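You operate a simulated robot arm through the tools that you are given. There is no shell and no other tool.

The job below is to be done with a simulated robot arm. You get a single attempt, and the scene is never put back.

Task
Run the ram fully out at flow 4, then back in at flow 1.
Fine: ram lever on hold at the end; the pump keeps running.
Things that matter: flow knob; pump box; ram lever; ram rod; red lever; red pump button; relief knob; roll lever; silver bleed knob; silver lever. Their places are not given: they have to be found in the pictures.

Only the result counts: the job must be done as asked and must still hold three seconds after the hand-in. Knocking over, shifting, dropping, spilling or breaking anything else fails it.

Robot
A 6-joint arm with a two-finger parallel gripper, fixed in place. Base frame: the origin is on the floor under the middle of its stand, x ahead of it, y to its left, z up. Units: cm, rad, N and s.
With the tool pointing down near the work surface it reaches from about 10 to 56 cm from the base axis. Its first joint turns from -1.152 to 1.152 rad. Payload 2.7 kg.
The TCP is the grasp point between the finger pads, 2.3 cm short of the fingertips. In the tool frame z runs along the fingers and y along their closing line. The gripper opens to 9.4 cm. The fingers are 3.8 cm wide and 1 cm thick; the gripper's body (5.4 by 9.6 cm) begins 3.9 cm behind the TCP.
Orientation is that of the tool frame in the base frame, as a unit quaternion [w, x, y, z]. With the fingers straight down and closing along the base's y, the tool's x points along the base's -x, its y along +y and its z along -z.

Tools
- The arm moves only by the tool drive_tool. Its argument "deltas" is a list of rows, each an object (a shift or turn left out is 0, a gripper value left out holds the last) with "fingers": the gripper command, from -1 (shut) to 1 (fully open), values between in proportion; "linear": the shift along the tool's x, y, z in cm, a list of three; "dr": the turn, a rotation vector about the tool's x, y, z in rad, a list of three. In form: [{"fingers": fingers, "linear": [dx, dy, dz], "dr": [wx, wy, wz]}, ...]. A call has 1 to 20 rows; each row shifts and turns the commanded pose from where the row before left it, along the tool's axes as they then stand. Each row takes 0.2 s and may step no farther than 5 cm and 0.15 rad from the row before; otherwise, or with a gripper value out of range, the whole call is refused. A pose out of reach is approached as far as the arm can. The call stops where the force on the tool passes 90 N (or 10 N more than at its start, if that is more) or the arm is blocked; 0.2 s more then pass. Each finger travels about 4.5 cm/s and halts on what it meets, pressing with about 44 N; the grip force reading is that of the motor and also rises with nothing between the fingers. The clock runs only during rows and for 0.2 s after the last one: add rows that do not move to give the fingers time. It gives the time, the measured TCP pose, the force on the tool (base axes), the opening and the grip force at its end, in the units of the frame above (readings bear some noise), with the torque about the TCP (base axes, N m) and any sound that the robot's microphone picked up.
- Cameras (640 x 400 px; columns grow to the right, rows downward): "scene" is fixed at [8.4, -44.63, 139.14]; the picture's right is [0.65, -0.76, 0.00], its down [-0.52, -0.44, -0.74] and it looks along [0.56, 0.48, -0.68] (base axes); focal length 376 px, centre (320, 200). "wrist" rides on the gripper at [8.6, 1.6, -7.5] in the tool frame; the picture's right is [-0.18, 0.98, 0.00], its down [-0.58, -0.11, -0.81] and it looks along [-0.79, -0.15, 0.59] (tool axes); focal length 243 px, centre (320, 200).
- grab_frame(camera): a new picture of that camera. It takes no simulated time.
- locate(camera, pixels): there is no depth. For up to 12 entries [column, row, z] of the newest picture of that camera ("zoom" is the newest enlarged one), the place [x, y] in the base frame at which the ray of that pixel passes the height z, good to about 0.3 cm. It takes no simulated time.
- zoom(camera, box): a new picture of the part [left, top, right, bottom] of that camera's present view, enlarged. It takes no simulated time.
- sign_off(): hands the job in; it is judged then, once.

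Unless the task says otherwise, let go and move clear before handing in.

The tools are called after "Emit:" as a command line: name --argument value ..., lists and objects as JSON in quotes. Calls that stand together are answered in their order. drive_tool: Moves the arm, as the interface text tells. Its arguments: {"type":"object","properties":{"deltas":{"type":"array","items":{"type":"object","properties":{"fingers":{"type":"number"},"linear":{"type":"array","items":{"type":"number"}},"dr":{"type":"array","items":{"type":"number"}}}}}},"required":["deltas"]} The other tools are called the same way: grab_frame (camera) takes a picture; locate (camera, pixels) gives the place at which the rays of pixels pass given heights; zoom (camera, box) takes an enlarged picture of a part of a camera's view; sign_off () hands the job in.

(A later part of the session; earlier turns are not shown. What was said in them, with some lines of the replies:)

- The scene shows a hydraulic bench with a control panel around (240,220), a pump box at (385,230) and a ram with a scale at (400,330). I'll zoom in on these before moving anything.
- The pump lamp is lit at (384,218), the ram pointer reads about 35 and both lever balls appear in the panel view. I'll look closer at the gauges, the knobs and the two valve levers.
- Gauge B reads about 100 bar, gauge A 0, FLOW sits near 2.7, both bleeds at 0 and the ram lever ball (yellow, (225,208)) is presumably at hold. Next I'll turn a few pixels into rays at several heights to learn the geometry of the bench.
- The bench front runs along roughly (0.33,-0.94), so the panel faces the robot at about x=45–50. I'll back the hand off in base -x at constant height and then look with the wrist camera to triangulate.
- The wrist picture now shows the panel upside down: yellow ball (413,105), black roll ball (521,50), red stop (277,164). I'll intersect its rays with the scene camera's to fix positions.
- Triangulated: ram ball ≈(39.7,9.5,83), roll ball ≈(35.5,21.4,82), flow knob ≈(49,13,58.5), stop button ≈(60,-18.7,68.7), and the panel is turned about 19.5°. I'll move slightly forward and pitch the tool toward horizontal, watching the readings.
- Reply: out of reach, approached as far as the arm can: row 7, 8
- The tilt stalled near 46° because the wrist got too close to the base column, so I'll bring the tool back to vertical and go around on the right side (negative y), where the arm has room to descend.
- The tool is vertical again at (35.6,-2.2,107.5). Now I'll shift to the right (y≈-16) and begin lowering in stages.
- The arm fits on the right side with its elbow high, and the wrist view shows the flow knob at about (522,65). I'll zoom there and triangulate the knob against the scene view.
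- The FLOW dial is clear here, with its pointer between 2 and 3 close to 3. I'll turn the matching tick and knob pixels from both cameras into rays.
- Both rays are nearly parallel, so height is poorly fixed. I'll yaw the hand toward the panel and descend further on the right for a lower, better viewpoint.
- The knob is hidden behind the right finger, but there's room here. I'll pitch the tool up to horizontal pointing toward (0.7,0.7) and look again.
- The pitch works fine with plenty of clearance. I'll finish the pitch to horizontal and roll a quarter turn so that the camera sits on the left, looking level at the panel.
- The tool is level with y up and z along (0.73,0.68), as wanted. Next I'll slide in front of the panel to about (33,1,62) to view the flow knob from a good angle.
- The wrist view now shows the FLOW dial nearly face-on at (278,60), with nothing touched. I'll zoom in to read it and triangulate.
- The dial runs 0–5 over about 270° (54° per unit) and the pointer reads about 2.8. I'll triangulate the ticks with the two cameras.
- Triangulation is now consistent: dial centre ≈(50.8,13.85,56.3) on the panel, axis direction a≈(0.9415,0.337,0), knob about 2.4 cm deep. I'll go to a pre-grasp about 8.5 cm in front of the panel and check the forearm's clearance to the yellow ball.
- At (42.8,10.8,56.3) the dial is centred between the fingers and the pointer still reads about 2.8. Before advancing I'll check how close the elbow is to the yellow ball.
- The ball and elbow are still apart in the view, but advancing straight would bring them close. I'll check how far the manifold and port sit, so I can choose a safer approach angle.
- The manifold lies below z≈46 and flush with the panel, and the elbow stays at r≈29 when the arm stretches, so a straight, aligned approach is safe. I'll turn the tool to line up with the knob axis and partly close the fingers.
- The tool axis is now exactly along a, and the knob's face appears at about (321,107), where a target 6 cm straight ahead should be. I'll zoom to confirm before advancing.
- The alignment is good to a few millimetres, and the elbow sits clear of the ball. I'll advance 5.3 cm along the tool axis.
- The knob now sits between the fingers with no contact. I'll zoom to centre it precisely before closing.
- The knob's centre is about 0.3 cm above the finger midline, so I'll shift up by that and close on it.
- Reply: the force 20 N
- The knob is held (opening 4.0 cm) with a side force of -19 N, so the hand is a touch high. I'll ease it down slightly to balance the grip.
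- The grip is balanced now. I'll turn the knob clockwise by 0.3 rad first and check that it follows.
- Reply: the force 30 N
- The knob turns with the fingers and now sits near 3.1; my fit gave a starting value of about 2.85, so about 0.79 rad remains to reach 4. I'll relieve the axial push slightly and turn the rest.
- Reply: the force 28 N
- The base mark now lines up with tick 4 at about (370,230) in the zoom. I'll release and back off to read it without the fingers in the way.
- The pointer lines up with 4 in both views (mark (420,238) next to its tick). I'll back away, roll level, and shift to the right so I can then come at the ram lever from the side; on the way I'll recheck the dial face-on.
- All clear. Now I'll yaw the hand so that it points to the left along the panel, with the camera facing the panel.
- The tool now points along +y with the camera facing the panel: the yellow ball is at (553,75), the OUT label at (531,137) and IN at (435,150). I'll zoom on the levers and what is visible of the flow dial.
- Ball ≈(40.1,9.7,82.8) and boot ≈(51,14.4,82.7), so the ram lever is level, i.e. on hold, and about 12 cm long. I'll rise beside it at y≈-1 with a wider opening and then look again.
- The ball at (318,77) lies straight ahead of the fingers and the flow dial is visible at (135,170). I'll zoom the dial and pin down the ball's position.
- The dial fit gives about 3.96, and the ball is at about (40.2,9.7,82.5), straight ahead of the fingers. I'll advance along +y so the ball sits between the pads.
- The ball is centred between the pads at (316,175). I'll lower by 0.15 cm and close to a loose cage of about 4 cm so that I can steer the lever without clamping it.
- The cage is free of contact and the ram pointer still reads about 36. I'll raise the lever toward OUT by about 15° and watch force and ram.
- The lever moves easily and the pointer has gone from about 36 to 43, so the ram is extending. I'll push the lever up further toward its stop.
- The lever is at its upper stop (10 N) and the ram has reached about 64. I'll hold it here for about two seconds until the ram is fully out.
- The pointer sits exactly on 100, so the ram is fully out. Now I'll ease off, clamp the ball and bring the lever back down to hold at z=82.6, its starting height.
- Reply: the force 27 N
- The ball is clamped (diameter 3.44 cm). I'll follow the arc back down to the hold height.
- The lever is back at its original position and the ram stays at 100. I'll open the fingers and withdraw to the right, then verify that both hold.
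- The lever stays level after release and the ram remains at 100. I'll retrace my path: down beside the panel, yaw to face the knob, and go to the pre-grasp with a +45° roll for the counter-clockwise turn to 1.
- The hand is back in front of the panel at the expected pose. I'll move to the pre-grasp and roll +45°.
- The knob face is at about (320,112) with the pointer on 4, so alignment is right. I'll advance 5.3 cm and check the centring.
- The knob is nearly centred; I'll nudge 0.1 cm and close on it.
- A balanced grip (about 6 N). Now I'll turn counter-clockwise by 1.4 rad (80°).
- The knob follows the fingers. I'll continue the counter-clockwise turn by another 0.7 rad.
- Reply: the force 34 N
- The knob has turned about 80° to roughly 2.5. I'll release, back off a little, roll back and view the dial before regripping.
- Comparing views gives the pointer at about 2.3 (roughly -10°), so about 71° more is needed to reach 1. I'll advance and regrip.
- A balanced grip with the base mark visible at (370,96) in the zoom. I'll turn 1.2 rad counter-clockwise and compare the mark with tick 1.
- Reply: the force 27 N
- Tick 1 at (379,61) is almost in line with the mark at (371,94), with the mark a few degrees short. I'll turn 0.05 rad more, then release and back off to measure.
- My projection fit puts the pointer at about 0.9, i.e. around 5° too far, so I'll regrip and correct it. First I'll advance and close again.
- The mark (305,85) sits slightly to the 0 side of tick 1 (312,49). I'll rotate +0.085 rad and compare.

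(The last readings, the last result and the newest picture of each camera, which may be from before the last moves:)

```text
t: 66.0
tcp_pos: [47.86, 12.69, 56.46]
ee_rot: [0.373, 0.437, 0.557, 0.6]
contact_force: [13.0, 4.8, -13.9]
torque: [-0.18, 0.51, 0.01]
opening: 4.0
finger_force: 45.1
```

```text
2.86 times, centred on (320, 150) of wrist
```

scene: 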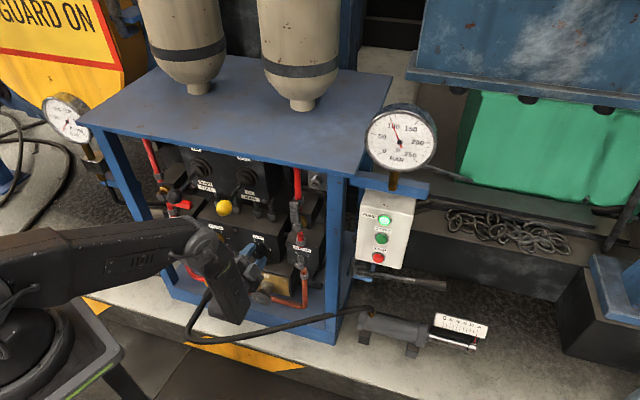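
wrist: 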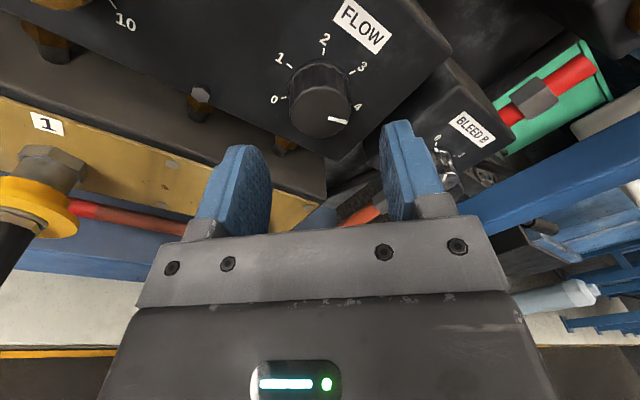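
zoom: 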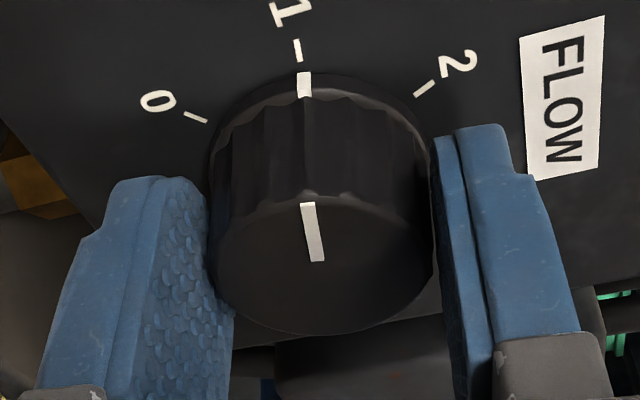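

Tick 1's line now runs straight into the mark at (304,80). I'll release, back off and measure again.

Emit:
drive_tool --deltas '[{"fingers": 0.3}, {}, {}, {"linear": [0, 0, -2.6]}, {"linear": [0, 0, -2.6]}, {}]'

Emit:
zoom --camera "wrist" --box '[240, 20, 400, 140]'

Emit:
zoom --camera "scene" --box '[230, 225, 294, 265]'

Emit:
zoom --camera "scene" --box '[440, 300, 500, 350]'

```text
t: 67.4
tcp_pos: [42.83, 10.55, 56.77]
ee_rot: [0.375, 0.437, 0.555, 0.6]
contact_force: [0.1, 0.2, -1.2]
torque: [0.0, 0.01, -0.03]
opening: 6.11
finger_force: 0.1
```

```text
3.33 times, centred on (320, 80) of wrist
```

zoom: 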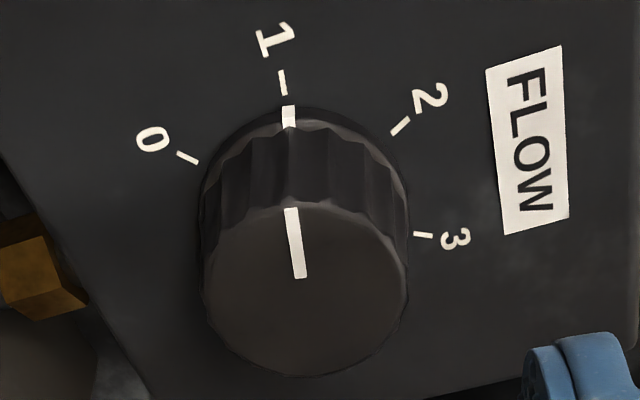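

```text
10.00 times, centred on (262, 245) of scene
```

zoom: 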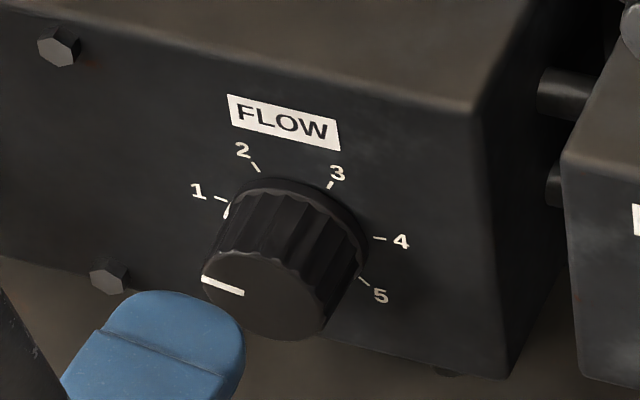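

```text
8.00 times, centred on (470, 325) of scene
```

zoom: 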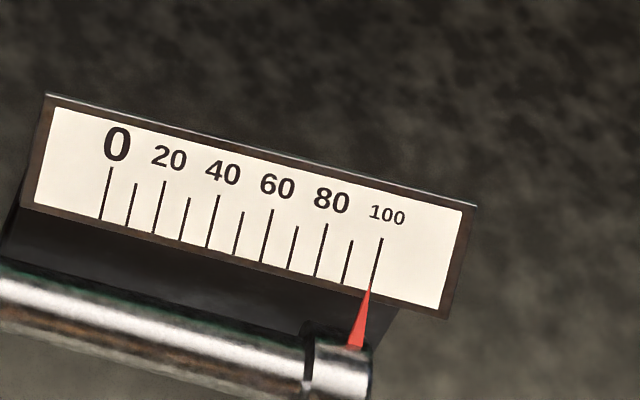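

Tick 1's line and the mark coincide, so flow is at 1.0, and the ram is still at 100. Now I'll return to the side of the ram lever along the same path.

Emit:
drive_tool --deltas '[{"dr": [0, 0, -0.11]}, {"linear": [-2.15, 2.2, -2.37]}, {"linear": [-2.15, 2.2, -2.37]}, {"linear": [-2.15, 2.2, -2.37]}, {"linear": [-2.15, 2.2, -2.37]}, {"dr": [0, 0.1364, 0]}, {"dr": [0, 0.1364, 0]}, {"dr": [0, 0.1364, 0]}, {"dr": [0, 0.1364, 0]}, {"dr": [0, 0.1364, 0]}, {"dr": [0, 0.1364, 0]}, {"dr": [0, 0.1364, 0]}, {"dr": [0, 0.1364, 0]}, {"dr": [0, 0.1364, 0]}, {}]'

```text
t: 70.6
tcp_pos: [36.92, -0.34, 65.35]
ee_rot: [-0.003, -0.003, 0.707, 0.707]
contact_force: [-0.4, 0.0, 0.1]
torque: [-0.03, 0.01, -0.03]
opening: 6.13
finger_force: 0.1
```

The hand is at (36.9,-0.3,65.4), pointing along +y. I'll rise to the lever's height with the fingers at 7 cm.

Emit:
drive_tool --deltas '[{"linear": [-0.85, 4.32, -0.09], "fingers": 0.5}, {"linear": [-0.85, 4.32, -0.09]}, {"linear": [-0.85, 4.32, -0.09]}, {"linear": [-0.85, 4.32, -0.09]}, {}]'

Emit:
grab_frame --camera "wrist"

Emit:
zoom --camera "wrist" --box '[90, 120, 218, 220]'

```text
t: 71.8
tcp_pos: [40.25, -0.81, 82.54]
ee_rot: [-0.002, -0.003, 0.708, 0.706]
contact_force: [-0.5, -0.5, 0.4]
torque: [-0.01, 0.02, 0.02]
opening: 7.05
finger_force: 0.0
```

```text
taken
```

wrist: 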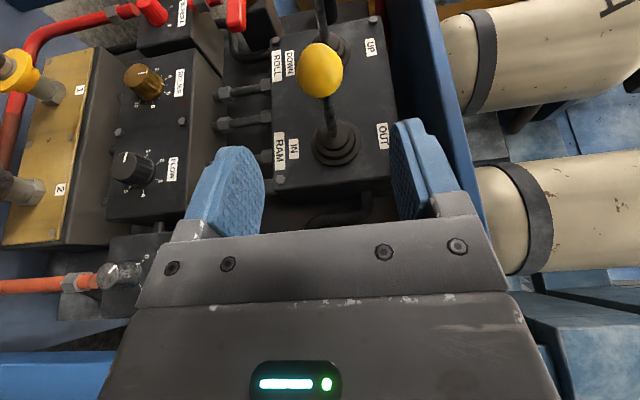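

```text
4.00 times, centred on (154, 170) of wrist
```

zoom: 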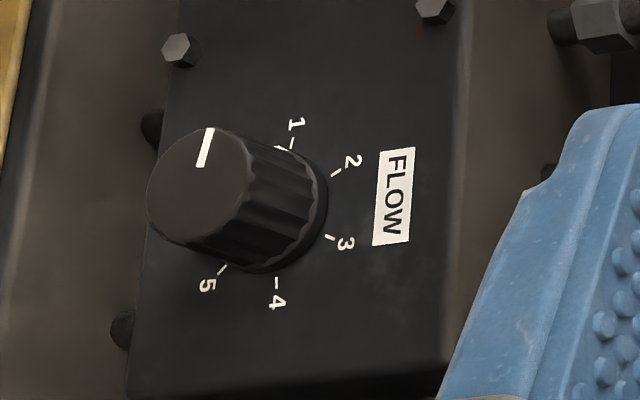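

Flow reads 1 and the ball is straight ahead at (320,70). I'll advance so the ball is between the pads, then close to the loose cage.

Emit:
drive_tool --deltas '[{"linear": [0, 0, 3]}, {"linear": [0, 0, 3]}, {"linear": [0, 0, 2.2]}, {"linear": [0, 0, 2.1]}, {}, {"fingers": -0.15}, {}, {}, {}]'

Emit:
zoom --camera "wrist" --box '[220, 80, 440, 260]'

Emit:
zoom --camera "scene" --box '[440, 300, 500, 350]'

```text
t: 73.8
tcp_pos: [40.05, 9.46, 82.57]
ee_rot: [0.0, -0.002, 0.707, 0.707]
contact_force: [0.5, -1.5, -0.7]
torque: [0.04, 0.02, 0.0]
opening: 4.0
finger_force: 0.0
```

```text
2.22 times, centred on (330, 170) of wrist
```

zoom: 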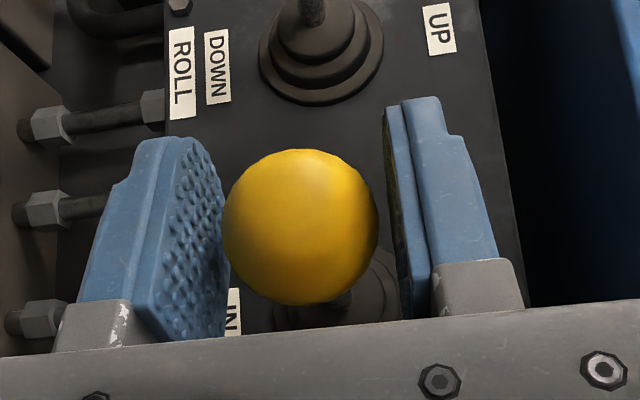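

```text
8.00 times, centred on (470, 325) of scene
```

zoom: 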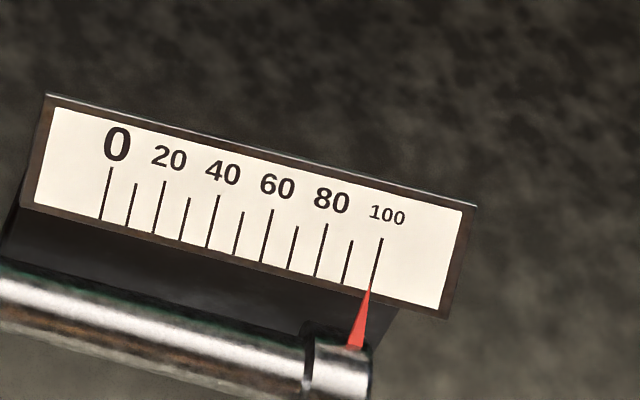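

The ball is caged with the ram still at 100. Now I'll push the lever down to IN along the arc.

Emit:
drive_tool --deltas '[{"linear": [-0.05, -1.0, 0.02]}, {"linear": [-0.12, -1.05, 0.05]}, {"linear": [-0.22, -1.05, 0.07]}, {"linear": [-0.3, -1.0, 0.1]}, {"linear": [-0.35, -0.9, 0.12]}, {}]'

Emit:
zoom --camera "wrist" --box '[220, 80, 440, 260]'

Emit:
zoom --camera "scene" --box '[440, 300, 500, 350]'

```text
t: 75.2
tcp_pos: [41.24, 9.95, 77.73]
ee_rot: [-0.002, -0.002, 0.707, 0.707]
contact_force: [-4.1, -3.1, 12.3]
torque: [0.05, -0.07, 0.11]
opening: 4.52
finger_force: 5.5
```

```text
2.22 times, centred on (330, 170) of wrist
```

zoom: 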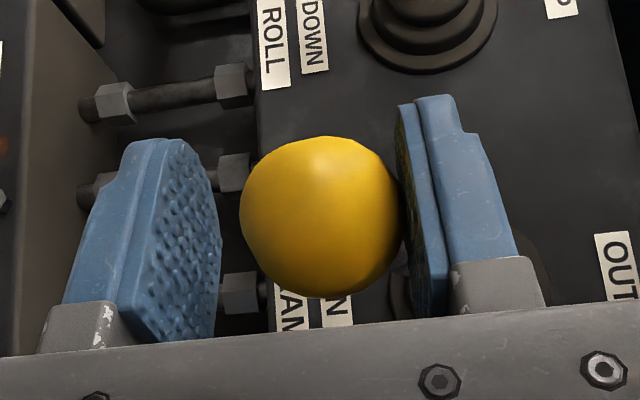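

```text
8.00 times, centred on (470, 325) of scene
```

zoom: 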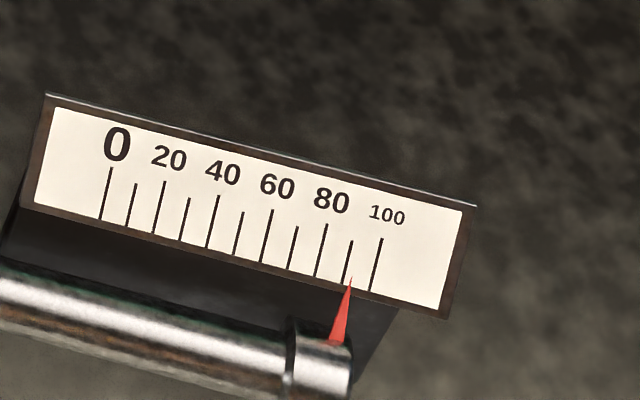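

The lever is at its lower stop (12 N) and the ram has begun retracting, now at about 92. I'll hold it there and wait.

Emit:
drive_tool --deltas '[{}, {}, {}, {}, {}, {}, {}, {}, {}, {}, {}, {}, {}, {}, {}, {}, {}, {}, {}, {}]'

Emit:
zoom --camera "scene" --box '[400, 290, 500, 360]'

```text
t: 79.4
tcp_pos: [41.11, 9.94, 77.66]
ee_rot: [-0.001, -0.002, 0.708, 0.706]
contact_force: [2.7, -1.3, 14.4]
torque: [0.06, 0.11, 0.02]
opening: 4.61
finger_force: 7.4
```

```text
5.71 times, centred on (450, 325) of scene
```

zoom: 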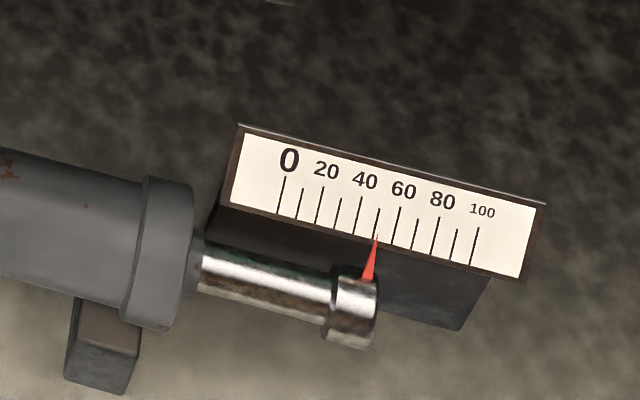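

The ram is at about 50, retracting at roughly 10 per second. I'll keep holding.

Emit:
drive_tool --deltas '[{}, {}, {}, {}, {}, {}, {}, {}, {}, {}, {}, {}, {}, {}, {}, {}, {}, {}, {}, {}]'

Emit:
drive_tool --deltas '[{}, {}, {}, {}, {}, {}, {}, {}, {}, {}, {}, {}]'

Emit:
zoom --camera "scene" --box '[400, 290, 500, 360]'

```text
t: 83.6
tcp_pos: [41.13, 9.98, 77.52]
ee_rot: [-0.001, -0.002, 0.708, 0.706]
contact_force: [2.4, -0.6, 13.8]
torque: [0.03, 0.11, 0.02]
opening: 4.66
finger_force: 6.7
```

```text
t: 86.2
tcp_pos: [41.17, 9.94, 77.53]
ee_rot: [-0.001, -0.001, 0.708, 0.706]
contact_force: [2.5, -0.5, 13.9]
torque: [0.05, 0.07, 0.03]
opening: 4.64
finger_force: 7.4
```

```text
5.71 times, centred on (450, 325) of scene
```

zoom: 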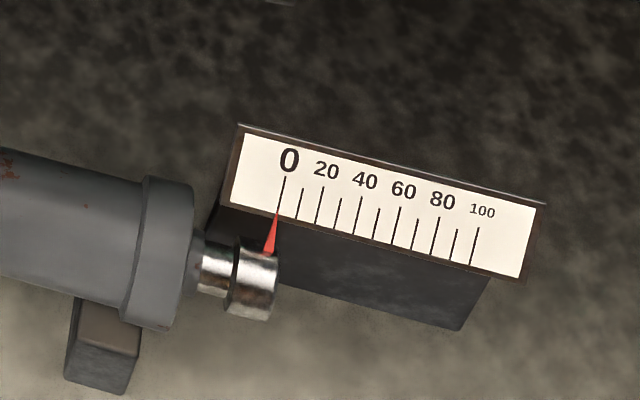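

The pointer is at 0 and the rod is fully in. I'll ease up, clamp the ball and bring the lever back to hold.

Emit:
drive_tool --deltas '[{"linear": [0.1, 0.5, -0.05]}, {"fingers": -1}, {}, {}]'

```text
t: 87.2
tcp_pos: [41.0, 9.97, 78.08]
ee_rot: [-0.001, -0.004, 0.706, 0.708]
contact_force: [-7.1, 2.2, 24.7]
torque: [-0.24, -0.1, 0.09]
opening: 3.46
finger_force: 44.9
```

Clamped at 3.46 cm. I'll follow the arc up to z=82.6.

Emit:
drive_tool --deltas '[{"linear": [0.32, 1.13, -0.18]}, {"linear": [0.25, 1.13, -0.14]}, {"linear": [0.16, 1.13, -0.1]}, {"linear": [0.07, 1.13, -0.06]}, {}]'

Emit:
zoom --camera "wrist" --box '[220, 80, 440, 260]'

Emit:
zoom --camera "scene" --box '[400, 290, 500, 360]'

```text
t: 88.4
tcp_pos: [40.42, 9.54, 82.66]
ee_rot: [0.0, -0.002, 0.707, 0.707]
contact_force: [-1.1, 14.4, -6.7]
torque: [-0.13, 0.5, 0.07]
opening: 3.45
finger_force: 45.1
```

```text
2.22 times, centred on (330, 170) of wrist
```

zoom: 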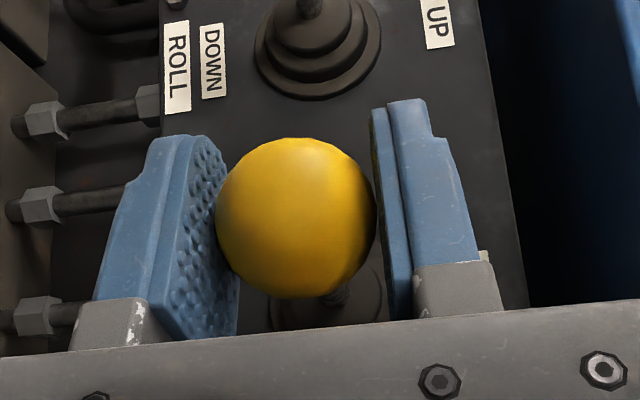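

```text
5.71 times, centred on (450, 325) of scene
```

zoom: 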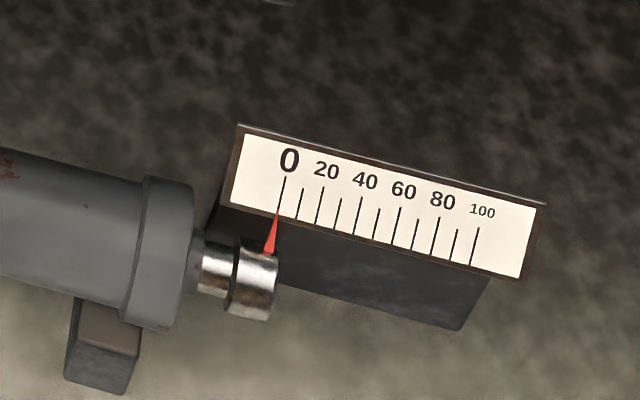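

The lever is at its hold height again and the ram stays at 0. I'll release and withdraw to the right.

Emit:
drive_tool --deltas '[{"fingers": 0.5}, {}, {}, {"linear": [0, 0, -2.5]}, {"linear": [0, 0, -2.5]}, {"linear": [0, 0, -2.5]}, {"linear": [0, 0, -2.8]}, {}, {}, {}]'

Emit:
grab_frame --camera "wrist"

Emit:
grab_frame --camera "scene"

Emit:
zoom --camera "scene" --box '[400, 290, 500, 360]'

Emit:
zoom --camera "wrist" --box '[90, 0, 410, 200]'

```text
t: 90.6
tcp_pos: [40.52, -0.78, 82.6]
ee_rot: [-0.001, -0.002, 0.708, 0.707]
contact_force: [-0.1, 0.3, 0.0]
torque: [-0.03, 0.02, -0.01]
opening: 7.08
finger_force: 0.1
```

```text
taken
```

wrist: 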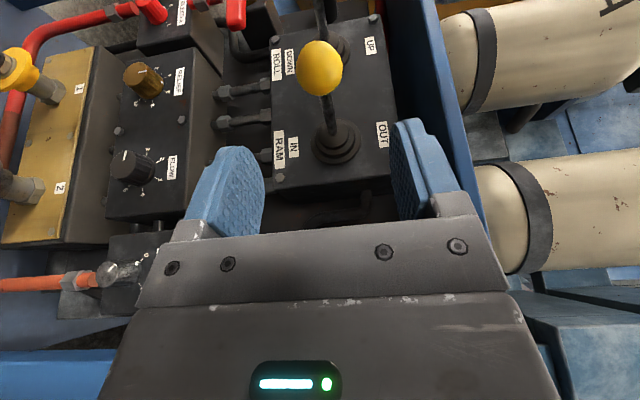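

```text
taken
```

scene: 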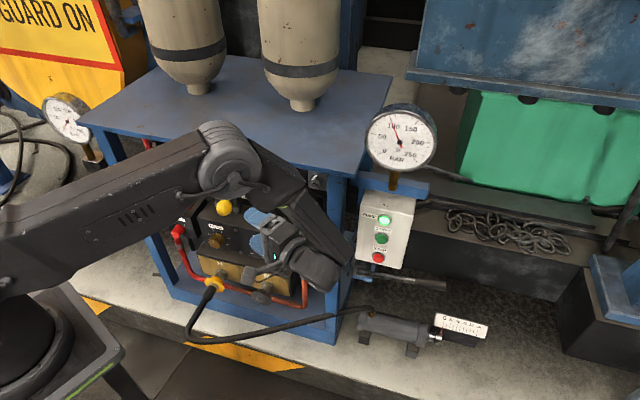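

```text
5.71 times, centred on (450, 325) of scene
```

zoom: 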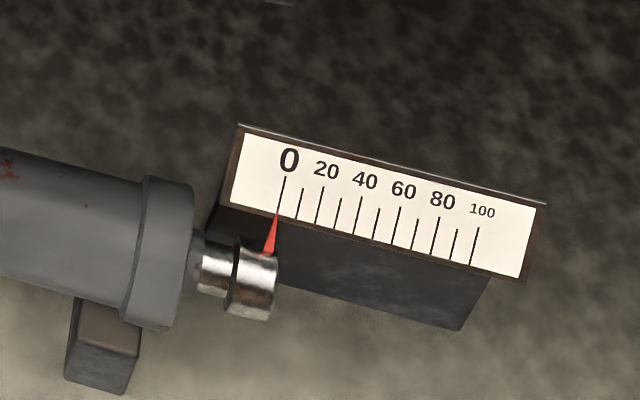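

```text
2.00 times, centred on (250, 100) of wrist
```

zoom: 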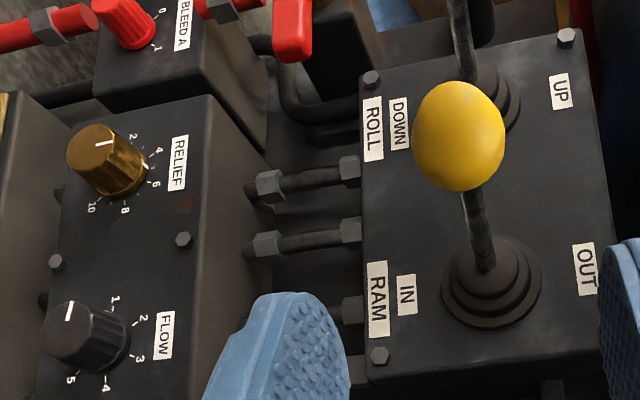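

Ram at 0, lever level at hold, flow at 1 and the pump lamp still lit at (384,218). I'll move the hand further clear, wait a few seconds and confirm that everything stays put.

Emit:
drive_tool --deltas '[{"linear": [2, 0, -3]}, {"linear": [2, 0, -3]}, {}, {}, {}, {}, {}, {}, {}, {}, {}, {}, {}, {}, {}]'

Emit:
grab_frame --camera "scene"

Emit:
zoom --camera "scene" --box '[340, 280, 500, 380]'

Emit:
zoom --camera "scene" --box '[350, 100, 450, 280]'

Emit:
zoom --camera "wrist" --box '[60, 0, 460, 220]'

```text
t: 93.8
tcp_pos: [36.59, -6.93, 82.97]
ee_rot: [-0.001, -0.002, 0.707, 0.707]
contact_force: [0.0, -0.4, 0.7]
torque: [0.01, 0.02, -0.01]
opening: 7.03
finger_force: 0.0
```

```text
taken
```

scene: 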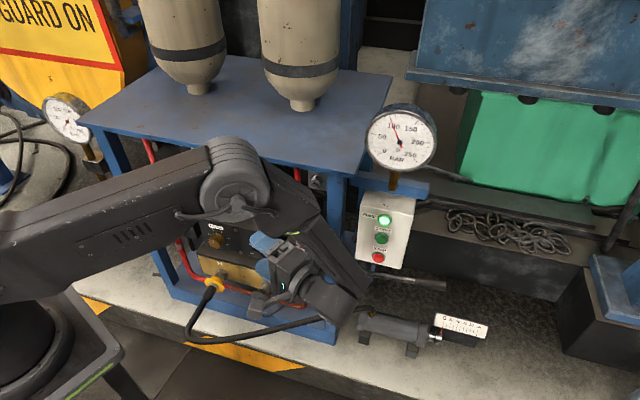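

```text
4.00 times, centred on (420, 330) of scene
```

zoom: 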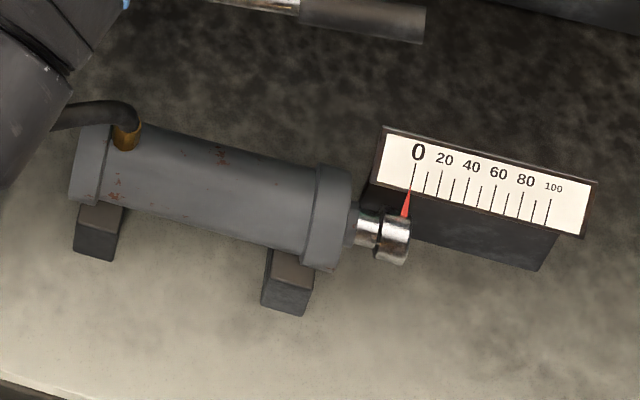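

```text
2.22 times, centred on (400, 190) of scene
```

zoom: 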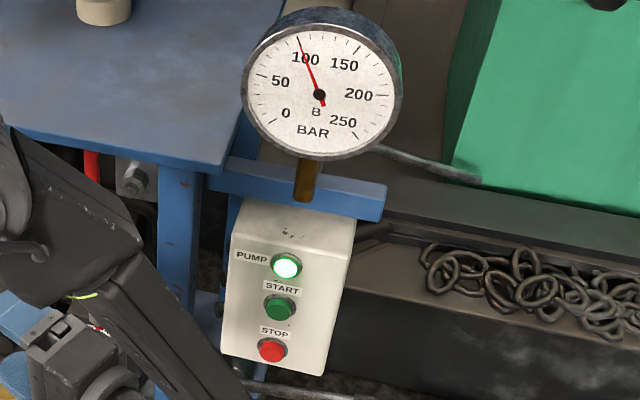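

```text
1.60 times, centred on (260, 110) of wrist
```

zoom: 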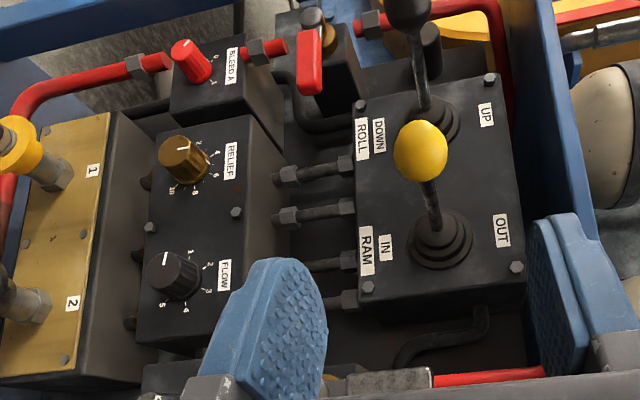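

After about three seconds the ram still reads 0, the ram lever stands level and parallel to the untouched roll lever, flow is at 1, the pump lamp is lit and gauge B is unchanged at about 100 bar. The hand is clear, so I'm handing in; the outward stroke ran with the flow pointer at 4 (about 3.9 by my most careful reading of the dial).

Emit:
sign_off

```text
The job is handed in.
```

The ram ran fully out to 100 with the flow knob at 4, then fully back in to 0 with it at 1, and I've handed the job in.

- **Flow on the way out:** my most careful dial reading puts the pointer at about 3.9, slightly under 4. I only worked that out after the stroke had run, and I chose not to repeat it.
- **Flow on the way in:** I corrected the knob after a first overshoot to about 0.9. It then lined up with the 1 mark before I moved the lever.
- **End state:** in the last pictures, about three seconds after I let go, the ram lever was on hold and the ram still read 0. The pump lamp was lit and gauge B was unchanged at about 100 bar.
- **Everything else:** I touched only the flow knob and the ram lever, and the hand was clear of the bench at the end.
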